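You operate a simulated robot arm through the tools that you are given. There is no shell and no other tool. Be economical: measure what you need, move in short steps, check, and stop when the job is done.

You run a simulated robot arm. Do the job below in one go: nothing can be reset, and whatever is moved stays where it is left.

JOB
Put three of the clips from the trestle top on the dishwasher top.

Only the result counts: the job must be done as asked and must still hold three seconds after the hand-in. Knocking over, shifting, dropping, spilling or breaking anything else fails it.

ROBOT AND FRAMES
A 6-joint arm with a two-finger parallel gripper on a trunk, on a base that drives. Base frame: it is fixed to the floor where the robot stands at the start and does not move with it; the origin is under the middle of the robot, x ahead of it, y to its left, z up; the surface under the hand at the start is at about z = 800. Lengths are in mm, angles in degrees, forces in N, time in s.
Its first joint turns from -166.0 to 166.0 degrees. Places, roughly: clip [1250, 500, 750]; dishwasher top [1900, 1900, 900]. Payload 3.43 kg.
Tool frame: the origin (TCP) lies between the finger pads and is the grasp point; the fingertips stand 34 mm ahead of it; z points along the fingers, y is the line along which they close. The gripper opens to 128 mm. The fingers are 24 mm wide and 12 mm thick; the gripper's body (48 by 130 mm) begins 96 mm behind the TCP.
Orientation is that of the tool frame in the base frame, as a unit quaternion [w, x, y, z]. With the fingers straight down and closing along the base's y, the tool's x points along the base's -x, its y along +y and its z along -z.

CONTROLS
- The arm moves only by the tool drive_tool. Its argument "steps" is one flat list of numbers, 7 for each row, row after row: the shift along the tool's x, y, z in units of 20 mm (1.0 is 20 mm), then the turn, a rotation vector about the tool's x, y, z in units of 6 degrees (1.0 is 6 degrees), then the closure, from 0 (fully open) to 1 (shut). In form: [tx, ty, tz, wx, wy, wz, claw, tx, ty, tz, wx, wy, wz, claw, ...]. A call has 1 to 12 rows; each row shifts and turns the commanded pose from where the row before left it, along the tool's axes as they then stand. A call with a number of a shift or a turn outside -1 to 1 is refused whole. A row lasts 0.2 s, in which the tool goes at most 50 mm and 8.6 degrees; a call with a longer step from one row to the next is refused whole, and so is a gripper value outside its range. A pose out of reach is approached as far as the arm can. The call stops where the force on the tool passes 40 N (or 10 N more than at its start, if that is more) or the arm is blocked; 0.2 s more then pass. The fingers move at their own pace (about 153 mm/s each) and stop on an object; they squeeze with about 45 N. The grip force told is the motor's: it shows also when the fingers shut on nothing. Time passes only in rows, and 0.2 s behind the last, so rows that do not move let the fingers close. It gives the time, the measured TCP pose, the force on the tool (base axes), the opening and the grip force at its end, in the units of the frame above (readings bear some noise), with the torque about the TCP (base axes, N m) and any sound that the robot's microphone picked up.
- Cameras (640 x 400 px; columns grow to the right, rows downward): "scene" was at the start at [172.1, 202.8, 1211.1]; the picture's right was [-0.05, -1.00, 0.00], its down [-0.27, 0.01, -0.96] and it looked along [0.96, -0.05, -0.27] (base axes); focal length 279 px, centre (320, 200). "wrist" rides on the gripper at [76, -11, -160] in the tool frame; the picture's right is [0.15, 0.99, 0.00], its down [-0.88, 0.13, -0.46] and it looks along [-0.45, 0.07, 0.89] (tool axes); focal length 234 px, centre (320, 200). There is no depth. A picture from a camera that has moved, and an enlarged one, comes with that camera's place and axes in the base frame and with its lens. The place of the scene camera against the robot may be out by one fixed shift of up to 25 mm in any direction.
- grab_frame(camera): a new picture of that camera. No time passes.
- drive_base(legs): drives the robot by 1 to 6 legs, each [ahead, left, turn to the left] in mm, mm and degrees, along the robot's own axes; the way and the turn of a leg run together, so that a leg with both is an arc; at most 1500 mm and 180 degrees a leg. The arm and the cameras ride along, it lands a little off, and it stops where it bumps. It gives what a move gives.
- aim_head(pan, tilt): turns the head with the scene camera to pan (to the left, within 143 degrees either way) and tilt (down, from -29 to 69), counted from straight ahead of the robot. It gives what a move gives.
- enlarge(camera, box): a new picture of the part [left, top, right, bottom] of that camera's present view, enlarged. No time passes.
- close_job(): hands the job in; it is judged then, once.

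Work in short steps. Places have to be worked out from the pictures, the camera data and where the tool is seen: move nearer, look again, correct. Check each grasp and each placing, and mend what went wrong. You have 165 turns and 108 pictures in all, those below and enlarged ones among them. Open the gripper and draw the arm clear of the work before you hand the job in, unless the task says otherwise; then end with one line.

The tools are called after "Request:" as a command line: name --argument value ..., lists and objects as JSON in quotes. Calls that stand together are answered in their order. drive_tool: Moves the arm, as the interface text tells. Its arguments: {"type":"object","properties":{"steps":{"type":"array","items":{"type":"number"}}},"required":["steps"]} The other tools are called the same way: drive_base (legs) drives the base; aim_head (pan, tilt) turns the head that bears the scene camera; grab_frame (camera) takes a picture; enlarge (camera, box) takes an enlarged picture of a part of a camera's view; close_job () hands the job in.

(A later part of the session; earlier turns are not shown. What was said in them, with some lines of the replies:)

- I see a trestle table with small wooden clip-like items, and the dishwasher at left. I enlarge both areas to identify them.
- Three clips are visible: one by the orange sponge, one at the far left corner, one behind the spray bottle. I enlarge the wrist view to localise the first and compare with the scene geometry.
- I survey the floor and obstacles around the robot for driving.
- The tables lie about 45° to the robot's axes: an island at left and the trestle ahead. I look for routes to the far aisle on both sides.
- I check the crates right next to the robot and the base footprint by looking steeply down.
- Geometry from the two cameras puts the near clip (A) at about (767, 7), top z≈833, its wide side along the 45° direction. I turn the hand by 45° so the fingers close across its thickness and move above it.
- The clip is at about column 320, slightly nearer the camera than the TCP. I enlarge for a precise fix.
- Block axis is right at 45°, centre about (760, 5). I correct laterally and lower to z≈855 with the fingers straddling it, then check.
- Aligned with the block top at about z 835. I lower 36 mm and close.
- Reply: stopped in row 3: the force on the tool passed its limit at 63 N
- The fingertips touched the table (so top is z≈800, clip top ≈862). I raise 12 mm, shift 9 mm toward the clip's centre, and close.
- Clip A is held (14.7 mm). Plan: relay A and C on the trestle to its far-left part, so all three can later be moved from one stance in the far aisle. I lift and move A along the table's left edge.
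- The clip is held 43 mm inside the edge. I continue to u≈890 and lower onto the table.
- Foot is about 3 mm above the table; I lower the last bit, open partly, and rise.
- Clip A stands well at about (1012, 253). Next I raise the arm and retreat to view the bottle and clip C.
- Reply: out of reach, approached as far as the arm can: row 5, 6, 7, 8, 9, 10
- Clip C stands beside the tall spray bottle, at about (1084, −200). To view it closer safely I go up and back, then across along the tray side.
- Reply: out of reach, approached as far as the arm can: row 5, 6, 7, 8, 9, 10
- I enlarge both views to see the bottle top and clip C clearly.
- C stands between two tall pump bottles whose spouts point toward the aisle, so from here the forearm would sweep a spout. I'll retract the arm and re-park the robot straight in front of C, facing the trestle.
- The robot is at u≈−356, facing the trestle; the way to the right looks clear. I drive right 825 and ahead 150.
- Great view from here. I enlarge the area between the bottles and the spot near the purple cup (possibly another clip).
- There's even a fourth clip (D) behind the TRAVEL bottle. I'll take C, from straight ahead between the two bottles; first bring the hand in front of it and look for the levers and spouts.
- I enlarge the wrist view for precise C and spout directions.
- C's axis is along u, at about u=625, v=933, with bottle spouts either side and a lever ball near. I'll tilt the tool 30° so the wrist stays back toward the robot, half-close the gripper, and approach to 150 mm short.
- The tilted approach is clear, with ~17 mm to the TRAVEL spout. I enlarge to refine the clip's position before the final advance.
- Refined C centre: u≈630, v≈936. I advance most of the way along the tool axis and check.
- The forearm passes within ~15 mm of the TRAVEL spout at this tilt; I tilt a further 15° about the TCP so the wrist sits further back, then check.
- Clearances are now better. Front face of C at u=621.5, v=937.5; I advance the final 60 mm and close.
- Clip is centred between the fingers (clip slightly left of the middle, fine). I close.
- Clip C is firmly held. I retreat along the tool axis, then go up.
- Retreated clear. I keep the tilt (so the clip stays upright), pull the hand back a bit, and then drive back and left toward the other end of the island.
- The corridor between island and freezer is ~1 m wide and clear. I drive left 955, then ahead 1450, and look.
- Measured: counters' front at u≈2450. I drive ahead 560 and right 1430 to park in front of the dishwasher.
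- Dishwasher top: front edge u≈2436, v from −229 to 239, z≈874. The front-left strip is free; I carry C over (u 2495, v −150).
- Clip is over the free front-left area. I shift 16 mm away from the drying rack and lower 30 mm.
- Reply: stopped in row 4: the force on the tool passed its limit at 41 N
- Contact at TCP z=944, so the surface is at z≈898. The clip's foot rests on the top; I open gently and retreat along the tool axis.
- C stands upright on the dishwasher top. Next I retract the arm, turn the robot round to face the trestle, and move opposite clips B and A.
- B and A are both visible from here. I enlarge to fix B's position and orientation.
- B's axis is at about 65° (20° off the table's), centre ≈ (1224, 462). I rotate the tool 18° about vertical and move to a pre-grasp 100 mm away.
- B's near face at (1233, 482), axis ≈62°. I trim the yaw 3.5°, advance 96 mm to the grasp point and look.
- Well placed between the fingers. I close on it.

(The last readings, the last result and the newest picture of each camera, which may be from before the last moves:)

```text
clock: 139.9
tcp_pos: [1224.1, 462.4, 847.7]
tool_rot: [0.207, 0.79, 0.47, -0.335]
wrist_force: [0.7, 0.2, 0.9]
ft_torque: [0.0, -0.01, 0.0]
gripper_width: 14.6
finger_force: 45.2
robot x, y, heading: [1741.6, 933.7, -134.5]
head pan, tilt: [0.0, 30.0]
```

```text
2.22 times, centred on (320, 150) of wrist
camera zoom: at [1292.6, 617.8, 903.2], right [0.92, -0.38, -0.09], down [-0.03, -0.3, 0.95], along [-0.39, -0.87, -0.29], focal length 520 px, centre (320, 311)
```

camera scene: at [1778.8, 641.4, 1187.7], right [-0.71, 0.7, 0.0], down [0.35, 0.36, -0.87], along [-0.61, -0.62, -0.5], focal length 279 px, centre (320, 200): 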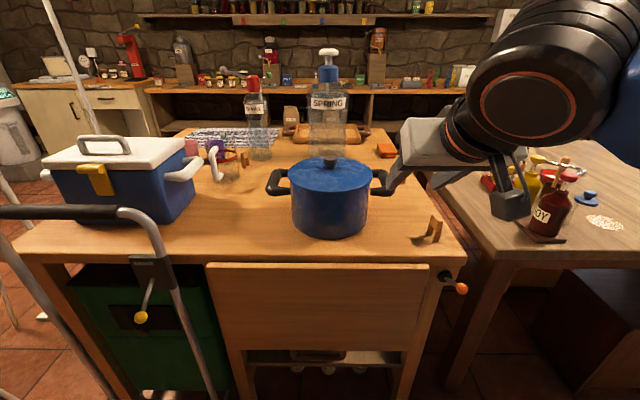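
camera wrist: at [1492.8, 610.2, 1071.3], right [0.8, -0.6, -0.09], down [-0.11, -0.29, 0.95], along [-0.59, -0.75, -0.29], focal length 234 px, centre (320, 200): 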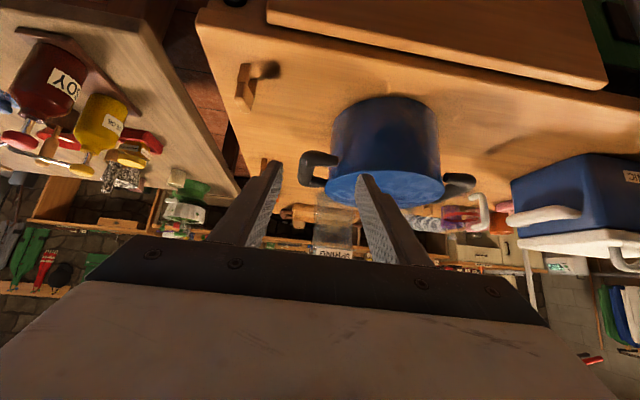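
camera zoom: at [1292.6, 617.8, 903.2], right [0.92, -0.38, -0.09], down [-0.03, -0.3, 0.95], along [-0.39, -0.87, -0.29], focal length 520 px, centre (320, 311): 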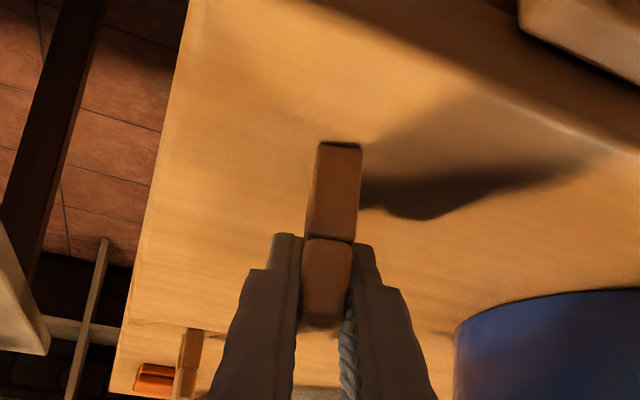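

B is held. I retreat and lift, then drive back to the dishwasher.

Request:
drive_tool --steps '[0, 0, -1, 0, 0, 0, 1, 0, 0, -1, 0, 0, 0, 1, 0, 0, -1, 0, 0, 0, 1, 0, 0, -1, 0, 0, 0, 1, 0, 0, -1, 0, 0, 0, 1, 0, 0, -1, 0, 0, 0, 1, -0.7, 0, -0.7, 0, 0, 0, 1, -0.7, 0, -0.7, 0, 0, 0, 1, -0.7, 0, -0.7, 0, 0, 0, 1, -0.7, 0, -0.7, 0, 0, 0, 1, 0.7, 0, -0.7, 0, 0, 0, 1, 0.7, 0, -0.7, 0, 0, 0, 1]'

Request:
drive_base --legs '[[0, -540, 0], [210, 0, 0], [0, 0, -179.5]]'

Request:
grab_frame --camera "scene"

Request:
grab_frame --camera "wrist"

```text
clock: 142.5
tcp_pos: [1282.2, 575.9, 1008.5]
tool_rot: [0.207, 0.79, 0.471, -0.333]
wrist_force: [0.5, -0.4, 0.5]
ft_torque: [0.0, 0.02, -0.04]
gripper_width: 14.6
finger_force: 45.4
robot x, y, heading: [1743.3, 928.6, -134.6]
head pan, tilt: [0.0, 30.0]
```

```text
clock: 154.0
tcp_pos: [1643.6, 1539.8, 1008.6]
tool_rot: [0.325, -0.503, 0.77, 0.221]
wrist_force: [-0.9, 0.3, 0.1]
ft_torque: [0.01, 0.0, -0.04]
gripper_width: 14.6
finger_force: 45.4
robot x, y, heading: [1212.5, 1151.6, 50.1]
head pan, tilt: [0.0, 30.0]
```

```text
34 pictures are left
camera scene: at [1152.3, 1411.0, 1187.7], right [0.77, -0.64, 0.0], down [-0.32, -0.38, -0.87], along [0.55, 0.67, -0.5], focal length 279 px, centre (320, 200)
```

scene: 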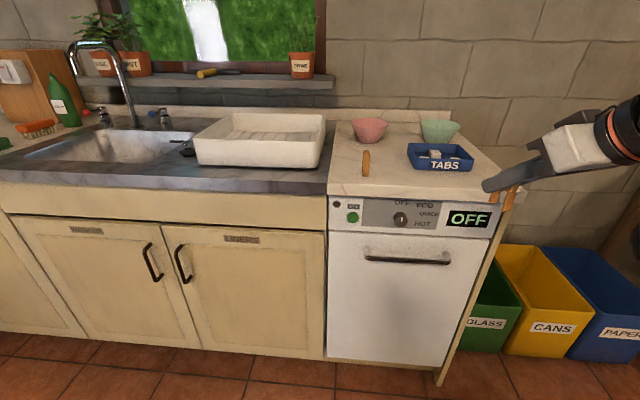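

```text
33 pictures are left
camera wrist: at [1586.3, 1383.6, 1064.9], right [-0.95, 0.3, -0.09], down [0.0, 0.3, 0.95], along [0.32, 0.9, -0.29], focal length 234 px, centre (320, 200)
```

wrist: 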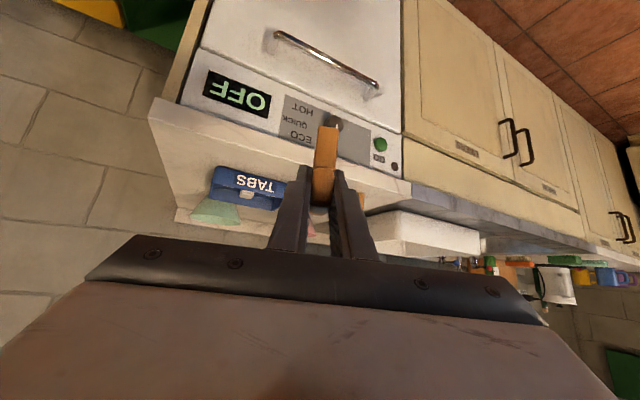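

C still stands. I bring B to (u 2488, v −30) next to it, above the surface.

Request:
drive_tool --steps '[-0.551, 0.031, 0.75, 0, 0, 0, 1, -0.551, 0.031, 0.75, 0, 0, 0, 1, -0.551, 0.031, 0.75, 0, 0, 0, 1, -0.551, 0.031, 0.75, 0, 0, 0, 1, -0.551, 0.031, 0.75, 0, 0, 0, 1, -0.551, 0.031, 0.75, 0, 0, 0, 1, -0.551, 0.031, 0.75, 0, 0, 0, 1]'

Request:
drive_tool --steps '[-0.551, 0.031, 0.75, 0, 0, 0, 1, -0.551, 0.031, 0.75, 0, 0, 0, 1, -0.551, 0.031, 0.75, 0, 0, 0, 1, -0.551, 0.031, 0.75, 0, 0, 0, 1, -0.551, 0.031, 0.75, 0, 0, 0, 1, -0.551, 0.031, 0.75, 0, 0, 0, 1, -0.551, 0.031, 0.75, 0, 0, 0, 1]'

Request:
enlarge --camera "scene" --box '[310, 100, 510, 220]'

Request:
grab_frame --camera "wrist"

```text
clock: 155.6
tcp_pos: [1690.2, 1659.8, 994.9]
tool_rot: [0.326, -0.502, 0.77, 0.22]
wrist_force: [-0.3, -0.1, 0.4]
ft_torque: [0.0, -0.03, 0.0]
gripper_width: 14.7
finger_force: 44.6
robot x, y, heading: [1215.8, 1150.2, 50.4]
head pan, tilt: [0.0, 30.0]
```

```text
clock: 157.2
tcp_pos: [1737.0, 1781.2, 975.5]
tool_rot: [0.326, -0.503, 0.77, 0.219]
wrist_force: [-0.3, -0.3, 1.0]
ft_torque: [-0.03, 0.01, 0.0]
gripper_width: 14.7
finger_force: 45.1
robot x, y, heading: [1218.8, 1154.4, 50.3]
head pan, tilt: [0.0, 30.0]
```

```text
3.20 times, centred on (410, 160) of scene
camera zoom: at [1152.2, 1410.8, 1187.7], right [0.77, -0.64, 0.0], down [-0.32, -0.38, -0.87], along [0.55, 0.67, -0.5], focal length 892 px, centre (32, 328)
```

zoom: 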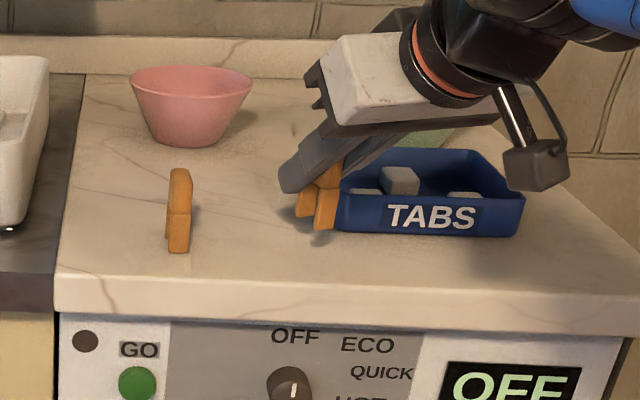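

```text
31 pictures are left
camera wrist: at [1680.7, 1623.6, 1031.6], right [-0.95, 0.3, -0.09], down [0.0, 0.3, 0.95], along [0.32, 0.9, -0.29], focal length 234 px, centre (320, 200)
```

wrist: 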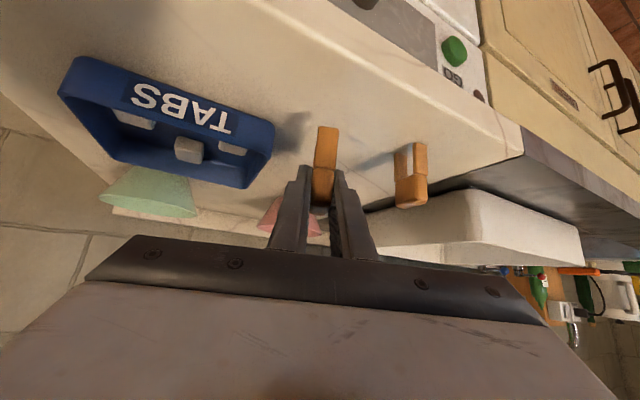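

The TABS box is close, so I shift 29 mm left and slightly forward-out, then lower to about 1 mm above the surface.

Request:
drive_tool --steps '[0.09, 0.72, -0.08, 0, 0, 0, 1, 0.09, 0.72, -0.08, 0, 0, 0, 1, 0.45, 0, 0.43, 0, 0, 0, 1, 0.45, 0, 0.43, 0, 0, 0, 1, 0.09, 0, 0.086, 0, 0, 0, 1]'

Request:
enlarge --camera "scene" --box '[330, 120, 460, 200]'

```text
clock: 158.4
tcp_pos: [1708.6, 1786.7, 948.6]
tool_rot: [0.324, -0.502, 0.771, 0.219]
wrist_force: [-0.1, 0.0, -1.1]
ft_torque: [0.01, 0.0, 0.0]
gripper_width: 14.8
finger_force: 45.4
robot x, y, heading: [1214.9, 1152.7, 50.4]
head pan, tilt: [0.0, 30.0]
```

```text
4.92 times, centred on (395, 160) of scene
camera zoom: at [1152.3, 1411.0, 1187.7], right [0.77, -0.64, 0.0], down [-0.32, -0.38, -0.87], along [0.55, 0.67, -0.5], focal length 1372 px, centre (-49, 397)
```

zoom: 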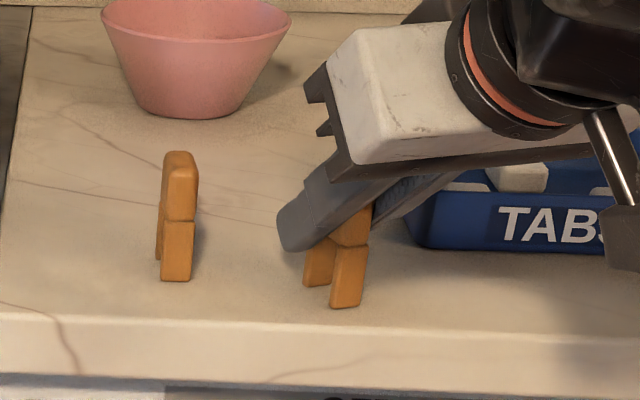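

Almost touching. I lower in small steps until contact.

Request:
drive_tool --steps '[0.054, 0, 0.052, 0, 0, 0, 1, 0.054, 0, 0.052, 0, 0, 0, 1]'

```text
clock: 159.0
tcp_pos: [1708.6, 1788.6, 947.1]
tool_rot: [0.327, -0.502, 0.77, 0.22]
wrist_force: [0.5, 3.1, 14.6]
ft_torque: [0.08, -0.08, 0.01]
gripper_width: 14.8
finger_force: 45.2
robot x, y, heading: [1216.0, 1154.9, 50.3]
head pan, tilt: [0.0, 30.0]
```

Contact at 14.6 N. I open gradually and retreat along the tool axis.

Request:
drive_tool --steps '[0, 0, 0, 0, 0, 0, 0.88, 0, 0, 0, 0, 0, 0, 0.8, 0, 0, 0, 0, 0, 0, 0.72, 0, 0, 0, 0, 0, 0, 0.65, 0, 0, 0, 0, 0, 0, 0.65, 0, 0, -0.6, 0, 0, 0, 0.65, 0, 0, -1, 0, 0, 0, 0.65, 0, 0, -1, 0, 0, 0, 0.65, 0, 0, -1, 0, 0, 0, 0.65, 0, 0, -1, 0, 0, 0, 0.65, 0, 0, -1, 0, 0, 0, 0.65]'

Request:
enlarge --camera "scene" --box '[330, 110, 490, 210]'

```text
clock: 161.4
tcp_pos: [1677.9, 1713.8, 1023.8]
tool_rot: [0.324, -0.503, 0.77, 0.22]
wrist_force: [-0.1, 0.1, -0.6]
ft_torque: [0.0, -0.02, -0.01]
gripper_width: 45.0
finger_force: 0.0
robot x, y, heading: [1214.8, 1146.9, 50.2]
head pan, tilt: [0.0, 30.0]
```

```text
4.00 times, centred on (410, 160) of scene
camera zoom: at [1152.3, 1411.0, 1187.7], right [0.77, -0.64, 0.0], down [-0.32, -0.38, -0.87], along [0.55, 0.67, -0.5], focal length 1115 px, centre (-40, 360)
```

zoom: 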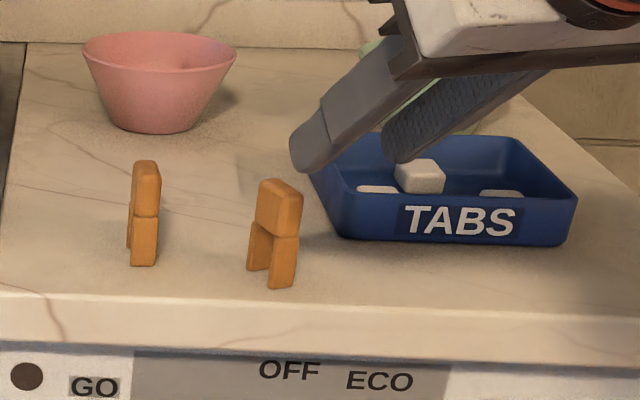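

B stands too. One more: I retract, turn round again and go back opposite clip A.

Request:
drive_tool --steps '[0.7, 0, -0.7, 0, 0, 0, 0.5, 0.7, 0, -0.7, 0, 0, 0, 0.5, 0.7, 0, -0.7, 0, 0, 0, 0.5, 0.7, 0, -0.7, 0, 0, 0, 0.5, 0.7, 0, -0.7, 0, 0, 0, 0.5, 0.7, 0, -0.7, 0, 0, 0, 0.5, 0.7, 0, -0.7, 0, 0, 0, 0.5, 0.7, 0, -0.7, 0, 0, 0, 0.5, 0.7, 0, -0.7, 0, 0, 0, 0.5]'

Request:
drive_base --legs '[[0, 0, 174.8], [-110, 0, 0], [0, 540, 0]]'

Request:
grab_frame --camera "wrist"

Request:
grab_frame --camera "scene"

```text
clock: 163.4
tcp_pos: [1608.8, 1550.1, 1017.6]
tool_rot: [0.326, -0.502, 0.77, 0.22]
wrist_force: [0.5, 0.4, -0.9]
ft_torque: [0.0, -0.04, 0.0]
gripper_width: 64.1
finger_force: 0.1
robot x, y, heading: [1216.2, 1153.3, 49.9]
head pan, tilt: [0.0, 30.0]
```

```text
clock: 174.4
tcp_pos: [1233.5, 485.6, 1018.8]
tool_rot: [0.202, 0.796, 0.461, -0.337]
wrist_force: [-0.2, 0.0, 0.1]
ft_torque: [0.0, 0.02, 0.03]
gripper_width: 64.2
finger_force: 0.0
robot x, y, heading: [1670.6, 839.1, -135.9]
head pan, tilt: [0.0, 30.0]
```

```text
28 pictures are left
camera wrist: at [1305.7, 637.7, 1074.2], right [0.91, -0.4, -0.09], down [-0.03, -0.3, 0.95], along [-0.41, -0.86, -0.29], focal length 234 px, centre (320, 200)
```

wrist: 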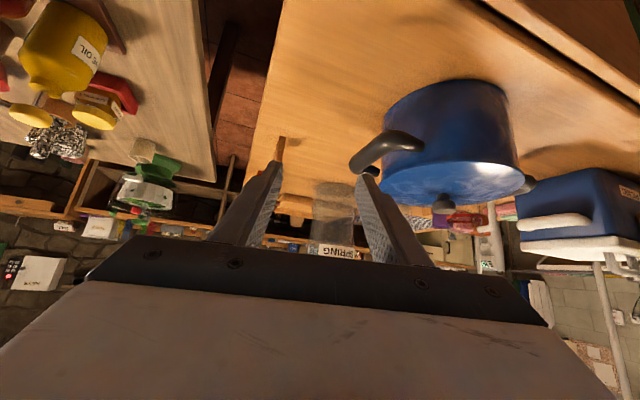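

```text
27 pictures are left
camera scene: at [1698.9, 550.1, 1187.7], right [-0.7, 0.72, 0.0], down [0.36, 0.35, -0.87], along [-0.62, -0.6, -0.5], focal length 279 px, centre (320, 200)
```

scene: 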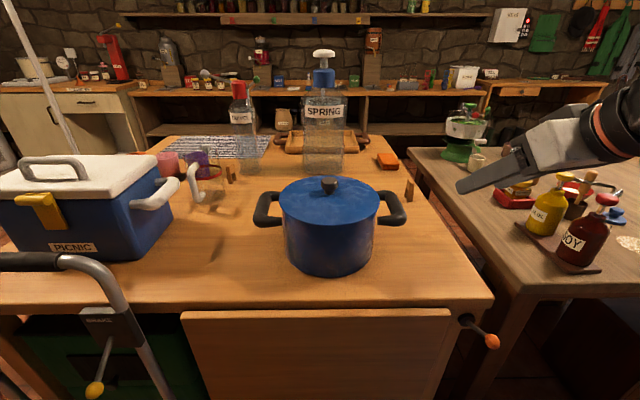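

A is in view, with its axis along u. I undo the 15° yaw, then move forward at height until 120 mm-ish before A.

Request:
drive_tool --steps '[0, 0, 0, 0.605, 0, 0.605, 0.53, 0, 0, 0, 0.605, 0, 0.605, 0.53, 0, 0, 0, 0.605, 0, 0.605, 0.53, -0.673, 0.04, 0.702, 0, 0, 0, 0.53, -0.673, 0.04, 0.702, 0, 0, 0, 0.53, -0.673, 0.04, 0.702, 0, 0, 0, 0.53, -0.673, 0.04, 0.702, 0, 0, 0, 0.53, -0.673, 0.04, 0.702, 0, 0, 0, 0.53, -0.673, 0.04, 0.702, 0, 0, 0, 0.53]'

Request:
drive_tool --steps '[-0.673, 0.04, 0.702, 0, 0, 0, 0.53, -0.673, 0.04, 0.702, 0, 0, 0, 0.53, -0.673, 0.04, 0.702, 0, 0, 0, 0.53, -0.673, 0.04, 0.702, 0, 0, 0, 0.53, -0.673, 0.04, 0.702, 0, 0, 0, 0.53, -0.673, 0.04, 0.702, 0, 0, 0, 0.53]'

Request:
grab_frame --camera "wrist"

Request:
grab_frame --camera "scene"

```text
clock: 176.4
tcp_pos: [1154.7, 397.5, 1018.7]
tool_rot: [0.157, 0.851, 0.349, -0.359]
wrist_force: [-1.1, 0.3, -0.1]
ft_torque: [0.01, 0.01, -0.01]
gripper_width: 60.1
finger_force: 0.1
robot x, y, heading: [1666.3, 840.2, -135.8]
head pan, tilt: [0.0, 30.0]
```

```text
clock: 177.8
tcp_pos: [1077.2, 312.1, 1021.5]
tool_rot: [0.157, 0.852, 0.348, -0.358]
wrist_force: [-0.2, -0.5, 0.4]
ft_torque: [-0.02, 0.04, 0.0]
gripper_width: 60.4
finger_force: 0.0
robot x, y, heading: [1672.1, 838.1, -136.0]
head pan, tilt: [0.0, 30.0]
```

```text
26 pictures are left
camera wrist: at [1185.1, 440.5, 1076.5], right [0.77, -0.63, -0.09], down [-0.12, -0.28, 0.95], along [-0.62, -0.72, -0.29], focal length 234 px, centre (320, 200)
```

wrist: 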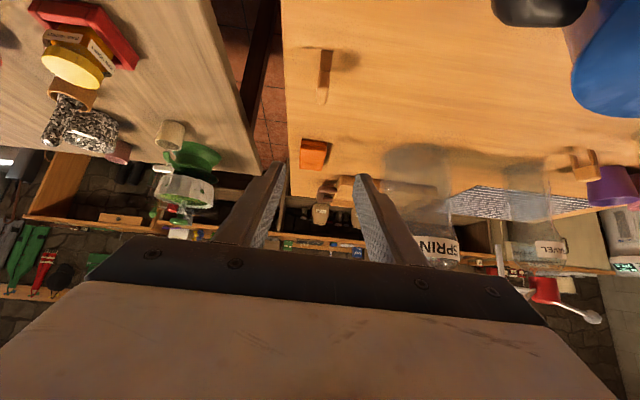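

```text
25 pictures are left
camera scene: at [1699.0, 550.2, 1187.7], right [-0.7, 0.72, 0.0], down [0.36, 0.35, -0.87], along [-0.62, -0.6, -0.5], focal length 279 px, centre (320, 200)
```

scene: 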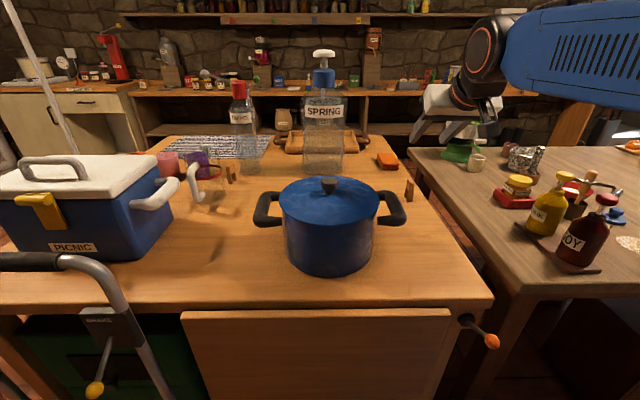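

A is straight ahead. I lower 85 mm vertically and enlarge for the final alignment.

Request:
drive_tool --steps '[0.62, 0, 0.59, 0, 0, 0, 0.53, 0.62, 0, 0.59, 0, 0, 0, 0.53, 0.62, 0, 0.59, 0, 0, 0, 0.53, 0.62, 0, 0.59, 0, 0, 0, 0.53, 0.62, 0, 0.59, 0, 0, 0, 0.53]'

Request:
enlarge --camera "wrist" --box '[200, 60, 440, 240]'

```text
clock: 179.0
tcp_pos: [1077.9, 311.4, 934.8]
tool_rot: [0.157, 0.852, 0.348, -0.358]
wrist_force: [0.1, -0.5, -0.2]
ft_torque: [0.0, 0.01, -0.01]
gripper_width: 60.0
finger_force: 0.0
robot x, y, heading: [1672.3, 839.7, -135.8]
head pan, tilt: [0.0, 30.0]
```

```text
2.22 times, centred on (320, 150) of wrist
camera zoom: at [1187.4, 440.3, 990.4], right [0.77, -0.63, -0.09], down [-0.12, -0.28, 0.95], along [-0.62, -0.72, -0.29], focal length 520 px, centre (320, 311)
```

zoom: 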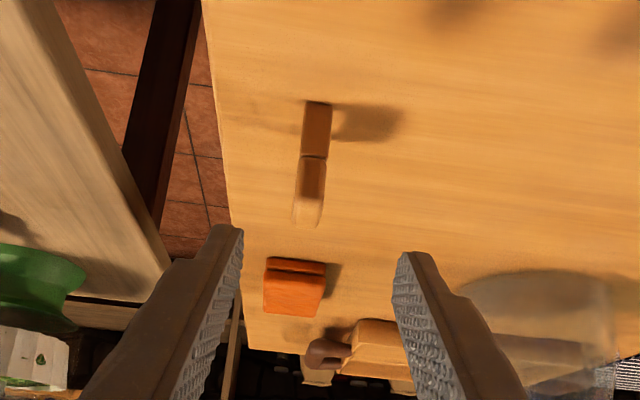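

A's centre ≈ (1014, 257). I advance 121 mm and then close.

Request:
drive_tool --steps '[0.036, -0.049, 0.863, 0, 0, 0, 0.53, 0.036, -0.049, 0.863, 0, 0, 0, 0.53, 0.036, -0.049, 0.863, 0, 0, 0, 0.53, 0.036, -0.049, 0.863, 0, 0, 0, 0.53, 0.036, -0.049, 0.863, 0, 0, 0, 0.53, 0.036, -0.049, 0.863, 0, 0, 0, 0.53, 0.036, -0.049, 0.863, 0, 0, 0, 0.53]'

Request:
enlarge --camera "wrist" --box '[200, 60, 440, 240]'

```text
clock: 180.6
tcp_pos: [1012.8, 257.2, 845.3]
tool_rot: [0.157, 0.851, 0.349, -0.358]
wrist_force: [-1.2, 0.0, -0.2]
ft_torque: [0.03, -0.02, 0.0]
gripper_width: 60.2
finger_force: 0.0
robot x, y, heading: [1671.8, 839.6, -135.8]
head pan, tilt: [0.0, 30.0]
```

```text
2.22 times, centred on (320, 150) of wrist
camera zoom: at [1122.2, 386.0, 901.5], right [0.77, -0.63, -0.09], down [-0.12, -0.28, 0.95], along [-0.62, -0.72, -0.29], focal length 520 px, centre (320, 311)
```

zoom: 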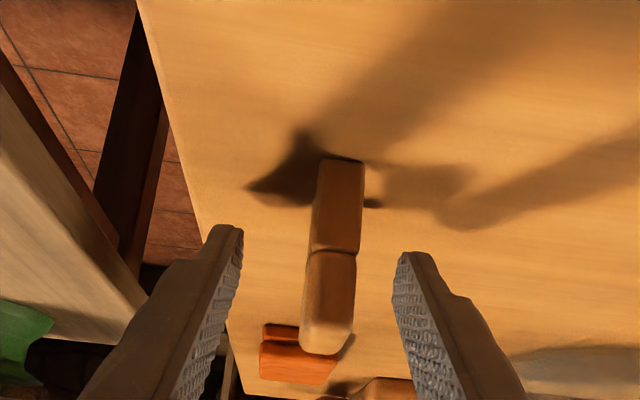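

Centred. I close, then retreat along the tool axis and lift.

Request:
drive_tool --steps '[0, 0, 0, 0, 0, 0, 0.7, 0, 0, 0, 0, 0, 0, 0.85, 0, 0, 0, 0, 0, 0, 1, 0, 0, 0, 0, 0, 0, 1, 0, 0, 0, 0, 0, 0, 1]'

Request:
drive_tool --steps '[-0.7, 0, -0.7, 0, 0, 0, 1, -0.7, 0, -0.7, 0, 0, 0, 1, -0.7, 0, -0.7, 0, 0, 0, 1, -0.7, 0, -0.7, 0, 0, 0, 1, -0.7, 0, -0.7, 0, 0, 0, 1, -0.7, 0, -0.7, 0, 0, 0, 1, -0.7, 0, -0.7, 0, 0, 0, 1, -0.7, 0, -0.7, 0, 0, 0, 1, -0.7, 0, -0.7, 0, 0, 0, 1]'

Request:
enlarge --camera "wrist" --box '[200, 60, 440, 240]'

```text
clock: 181.8
tcp_pos: [1013.2, 257.7, 844.7]
tool_rot: [0.156, 0.852, 0.349, -0.358]
wrist_force: [0.4, 0.0, 0.1]
ft_torque: [0.03, 0.0, 0.04]
gripper_width: 14.6
finger_force: 44.9
robot x, y, heading: [1670.1, 840.1, -135.8]
head pan, tilt: [0.0, 30.0]
```

```text
clock: 183.8
tcp_pos: [1012.9, 262.8, 1024.2]
tool_rot: [0.157, 0.851, 0.349, -0.359]
wrist_force: [-0.9, 0.3, -0.4]
ft_torque: [0.02, 0.0, 0.05]
gripper_width: 14.7
finger_force: 45.8
robot x, y, heading: [1668.8, 842.3, -135.9]
head pan, tilt: [0.0, 30.0]
```

```text
2.22 times, centred on (320, 150) of wrist
camera zoom: at [1122.2, 390.3, 1080.6], right [0.77, -0.63, -0.09], down [-0.12, -0.28, 0.95], along [-0.62, -0.72, -0.29], focal length 520 px, centre (320, 311)
```

zoom: 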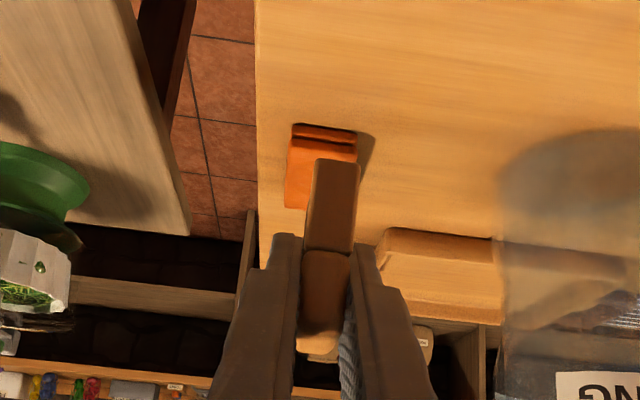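

A is held. I pull the arm back 300 mm at height and drive back to the dishwasher.

Request:
drive_tool --steps '[0.69, 0, -0.72, 0, 0, 0, 1, 0.69, 0, -0.72, 0, 0, 0, 1, 0.69, 0, -0.72, 0, 0, 0, 1, 0.69, 0, -0.72, 0, 0, 0, 1, 0.69, 0, -0.72, 0, 0, 0, 1, 0.69, 0, -0.72, 0, 0, 0, 1, 0.69, 0, -0.72, 0, 0, 0, 1, 0.69, 0, -0.72, 0, 0, 0, 1, 0.69, 0, -0.72, 0, 0, 0, 1, 0.69, 0, -0.72, 0, 0, 0, 1, 0.69, 0, -0.72, 0, 0, 0, 1, 0.69, 0, -0.72, 0, 0, 0, 1]'

Request:
drive_tool --steps '[0.69, 0, -0.72, 0, 0, 0, 1, 0.69, 0, -0.72, 0, 0, 0, 1, 0.69, 0, -0.72, 0, 0, 0, 1]'

Request:
drive_base --legs '[[0, -540, 0], [100, 0, 0], [0, 0, -179.2]]'

Request:
grab_frame --camera "scene"

Request:
grab_frame --camera "wrist"

```text
clock: 186.4
tcp_pos: [1183.7, 431.6, 1024.9]
tool_rot: [0.157, 0.852, 0.349, -0.358]
wrist_force: [-0.4, -0.3, 0.0]
ft_torque: [0.01, 0.04, -0.01]
gripper_width: 14.7
finger_force: 45.2
robot x, y, heading: [1666.4, 836.6, -135.9]
head pan, tilt: [0.0, 30.0]
```

```text
clock: 187.2
tcp_pos: [1227.2, 474.1, 1026.0]
tool_rot: [0.156, 0.852, 0.349, -0.357]
wrist_force: [0.0, -0.9, -0.4]
ft_torque: [-0.01, -0.03, 0.0]
gripper_width: 14.7
finger_force: 45.8
robot x, y, heading: [1670.0, 842.1, -136.1]
head pan, tilt: [0.0, 30.0]
```

```text
clock: 198.4
tcp_pos: [1641.5, 1549.9, 1026.4]
tool_rot: [0.354, -0.369, 0.843, 0.165]
wrist_force: [0.2, 0.1, -0.3]
ft_torque: [-0.04, -0.01, 0.01]
gripper_width: 14.7
finger_force: 44.4
robot x, y, heading: [1219.0, 1163.1, 46.9]
head pan, tilt: [0.0, 30.0]
```

```text
21 pictures are left
camera scene: at [1171.5, 1426.1, 1187.7], right [0.73, -0.68, 0.0], down [-0.34, -0.36, -0.87], along [0.59, 0.63, -0.5], focal length 279 px, centre (320, 200)
```

scene: 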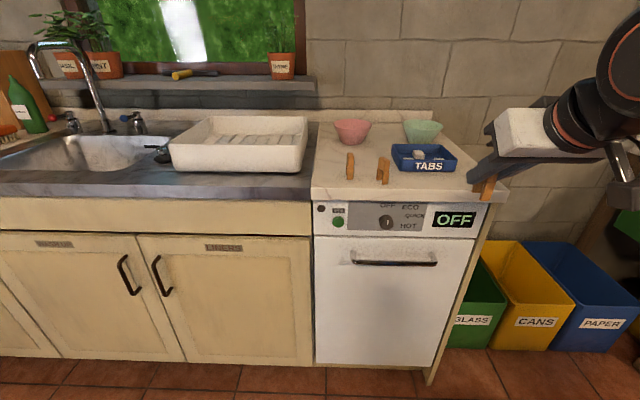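

```text
20 pictures are left
camera wrist: at [1536.9, 1418.3, 1081.2], right [-0.8, 0.59, -0.09], down [0.11, 0.29, 0.95], along [0.59, 0.75, -0.29], focal length 234 px, centre (320, 200)
```

wrist: 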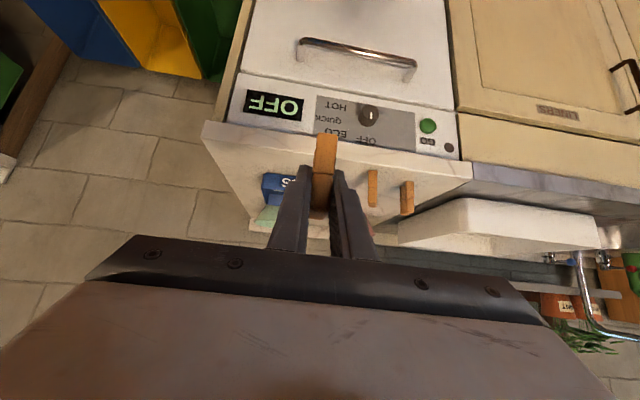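

Both earlier clips stand. With the surface at z 898 the front edge is u≈2392, so there's room in front of TABS: I bring A to (u 2440, v 50).

Request:
drive_tool --steps '[-0.436, 0.031, 0.855, 0, 0, 0, 1, -0.436, 0.031, 0.855, 0, 0, 0, 1, -0.436, 0.031, 0.855, 0, 0, 0, 1, -0.436, 0.031, 0.855, 0, 0, 0, 1, -0.436, 0.031, 0.855, 0, 0, 0, 1, -0.436, 0.031, 0.855, 0, 0, 0, 1, -0.436, 0.031, 0.855, 0, 0, 0, 1, -0.436, 0.031, 0.855, 0, 0, 0, 1, -0.436, 0.031, 0.855, 0, 0, 0, 1, -0.436, 0.031, 0.855, 0, 0, 0, 1]'

Request:
enlarge --camera "scene" --box '[310, 100, 510, 220]'

Request:
grab_frame --camera "wrist"

```text
clock: 200.6
tcp_pos: [1760.0, 1688.9, 968.1]
tool_rot: [0.355, -0.369, 0.843, 0.165]
wrist_force: [-0.5, -0.3, 0.4]
ft_torque: [0.02, 0.0, 0.01]
gripper_width: 14.6
finger_force: 45.1
robot x, y, heading: [1217.5, 1166.4, 46.8]
head pan, tilt: [0.0, 30.0]
```

```text
3.20 times, centred on (410, 160) of scene
camera zoom: at [1171.5, 1426.0, 1187.7], right [0.73, -0.68, 0.0], down [-0.34, -0.36, -0.87], along [0.59, 0.63, -0.5], focal length 892 px, centre (32, 328)
```

zoom: 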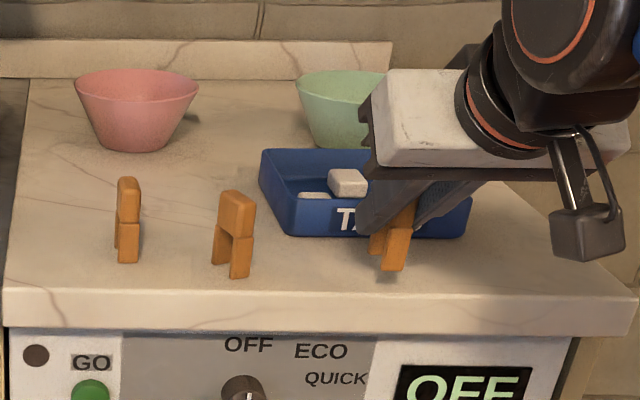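

```text
18 pictures are left
camera wrist: at [1655.5, 1557.8, 1024.2], right [-0.8, 0.59, -0.09], down [0.11, 0.29, 0.95], along [0.59, 0.75, -0.29], focal length 234 px, centre (320, 200)
```

wrist: 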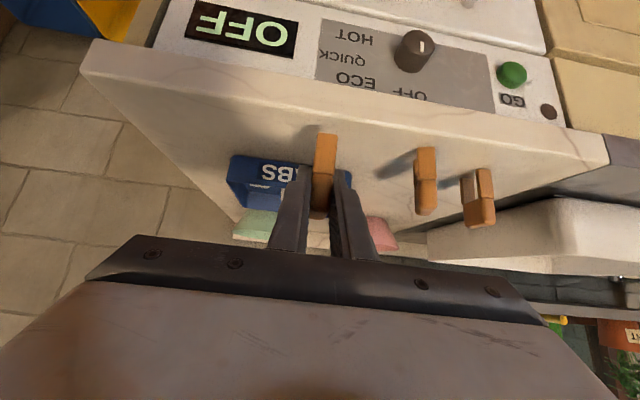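

The actual front edge is about u=2425, so A must go a bit deeper: I shift 27 mm inward, then lower 21 mm.

Request:
drive_tool --steps '[-0.47, -0.03, 0.485, 0, 0, 0, 1, -0.47, -0.03, 0.485, 0, 0, 0, 1, 0.378, 0, 0.364, 0, 0, 0, 1, 0.378, 0, 0.364, 0, 0, 0, 1]'

Request:
enlarge --camera "scene" --box '[370, 120, 500, 200]'

Request:
enlarge --camera "wrist" --box '[200, 60, 440, 240]'

```text
clock: 201.6
tcp_pos: [1778.1, 1708.7, 947.0]
tool_rot: [0.355, -0.369, 0.843, 0.165]
wrist_force: [0.6, 0.4, 0.5]
ft_torque: [0.03, 0.01, 0.04]
gripper_width: 14.6
finger_force: 44.5
robot x, y, heading: [1218.9, 1168.6, 47.1]
head pan, tilt: [0.0, 30.0]
```

```text
4.92 times, centred on (435, 160) of scene
camera zoom: at [1171.6, 1426.2, 1187.7], right [0.73, -0.68, 0.0], down [-0.34, -0.36, -0.87], along [0.59, 0.63, -0.5], focal length 1372 px, centre (-246, 397)
```

zoom: 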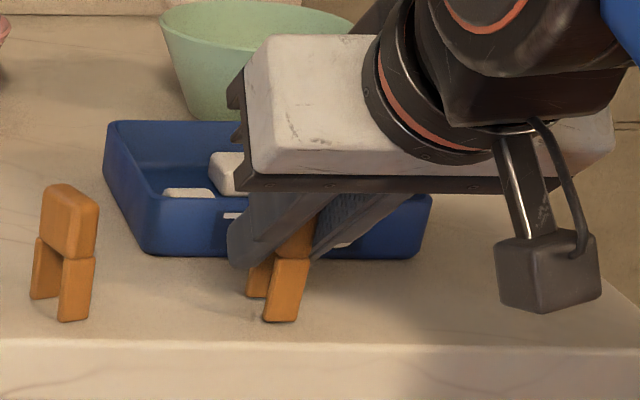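

```text
2.22 times, centred on (320, 150) of wrist
camera zoom: at [1674.4, 1577.7, 1003.9], right [-0.8, 0.59, -0.09], down [0.11, 0.29, 0.95], along [0.59, 0.75, -0.29], focal length 520 px, centre (320, 311)
```

zoom: 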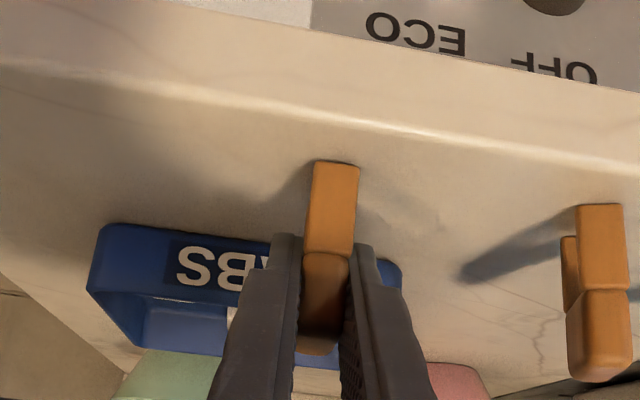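

Good location with clearance to TABS. I lower in small steps to contact.

Request:
drive_tool --steps '[0.06, 0, 0.058, 0, 0, 0, 1, 0.06, 0, 0.058, 0, 0, 0, 1, 0.04, 0, 0.04, 0, 0, 0, 1]'

```text
clock: 202.4
tcp_pos: [1778.7, 1708.8, 945.4]
tool_rot: [0.355, -0.369, 0.843, 0.165]
wrist_force: [3.5, 0.5, 7.6]
ft_torque: [-0.02, -0.2, 0.0]
gripper_width: 14.7
finger_force: 45.0
robot x, y, heading: [1219.2, 1163.2, 46.7]
head pan, tilt: [0.0, 30.0]
```

Contact made (7.6 N). I open gradually and retreat.

Request:
drive_tool --steps '[0, 0, 0, 0, 0, 0, 0.88, 0, 0, 0, 0, 0, 0, 0.8, 0, 0, 0, 0, 0, 0, 0.72, 0, 0, 0, 0, 0, 0, 0.65, 0, 0, 0, 0, 0, 0, 0.65, 0, 0, -0.6, 0, 0, 0, 0.65, 0, 0, -1, 0, 0, 0, 0.65, 0, 0, -1, 0, 0, 0, 0.65, 0, 0, -1, 0, 0, 0, 0.65, 0, 0, -1, 0, 0, 0, 0.65, 0, 0, -1, 0, 0, 0, 0.65, 0, 0, -1, 0, 0, 0, 0.65]'

Request:
drive_tool --steps '[0.7, 0, -0.7, 0, 0, 0, 0.5, 0.7, 0, -0.7, 0, 0, 0, 0.3, 0.7, 0, -0.7, 0, 0, 0, 0.2, 0.7, 0, -0.7, 0, 0, 0, 0, 0.7, 0, -0.7, 0, 0, 0, 0, 0.7, 0, -0.7, 0, 0, 0, 0, 0.7, 0, -0.7, 0, 0, 0, 0]'

Request:
enlarge --camera "scene" --box '[310, 100, 510, 220]'

Request:
grab_frame --camera "wrist"

```text
clock: 205.0
tcp_pos: [1717.2, 1638.4, 1036.8]
tool_rot: [0.354, -0.37, 0.843, 0.165]
wrist_force: [0.9, 0.2, 0.5]
ft_torque: [0.0, 0.0, -0.02]
gripper_width: 44.8
finger_force: 0.1
robot x, y, heading: [1216.5, 1165.1, 46.9]
head pan, tilt: [0.0, 30.0]
```

```text
clock: 206.6
tcp_pos: [1622.3, 1535.1, 1030.7]
tool_rot: [0.354, -0.37, 0.843, 0.166]
wrist_force: [0.6, 0.3, -0.1]
ft_torque: [0.02, -0.02, -0.02]
gripper_width: 128.1
finger_force: 0.0
robot x, y, heading: [1217.7, 1161.7, 46.9]
head pan, tilt: [0.0, 30.0]
```

```text
3.20 times, centred on (410, 160) of scene
camera zoom: at [1171.6, 1426.2, 1187.7], right [0.73, -0.68, 0.0], down [-0.34, -0.37, -0.87], along [0.59, 0.63, -0.5], focal length 892 px, centre (32, 328)
```

zoom: 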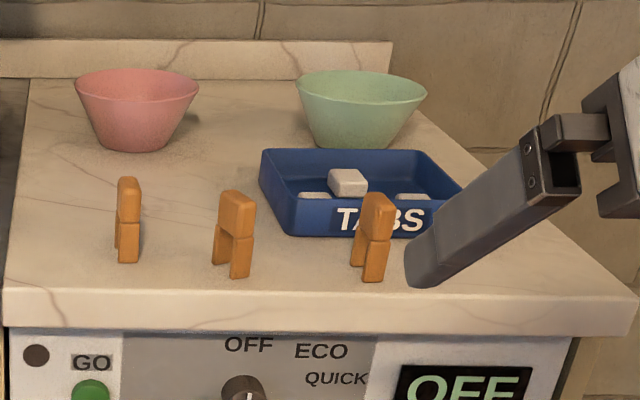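

```text
14 pictures are left
camera wrist: at [1517.3, 1404.0, 1087.4], right [-0.8, 0.59, -0.09], down [0.11, 0.29, 0.95], along [0.59, 0.75, -0.29], focal length 234 px, centre (320, 200)
```

wrist: 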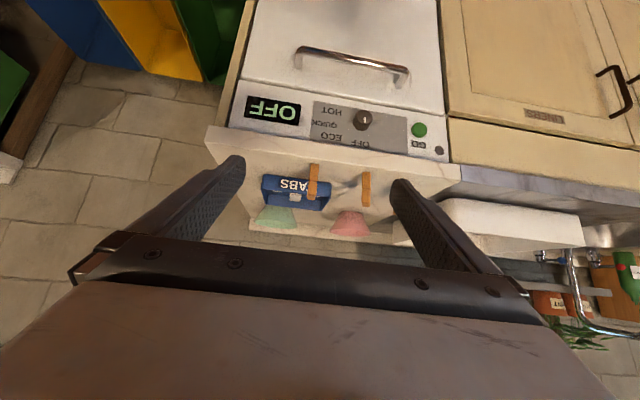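

All three clips stand on the dishwasher top, the gripper is open and the arm is clear. I hand the job in.

Request:
close_job

```text
The job is handed in.
```

Three clips from the trestle top now stand upright on the dishwasher top, along the front edge. The gripper is open and the arm is clear. I saw nothing else moved or knocked over.
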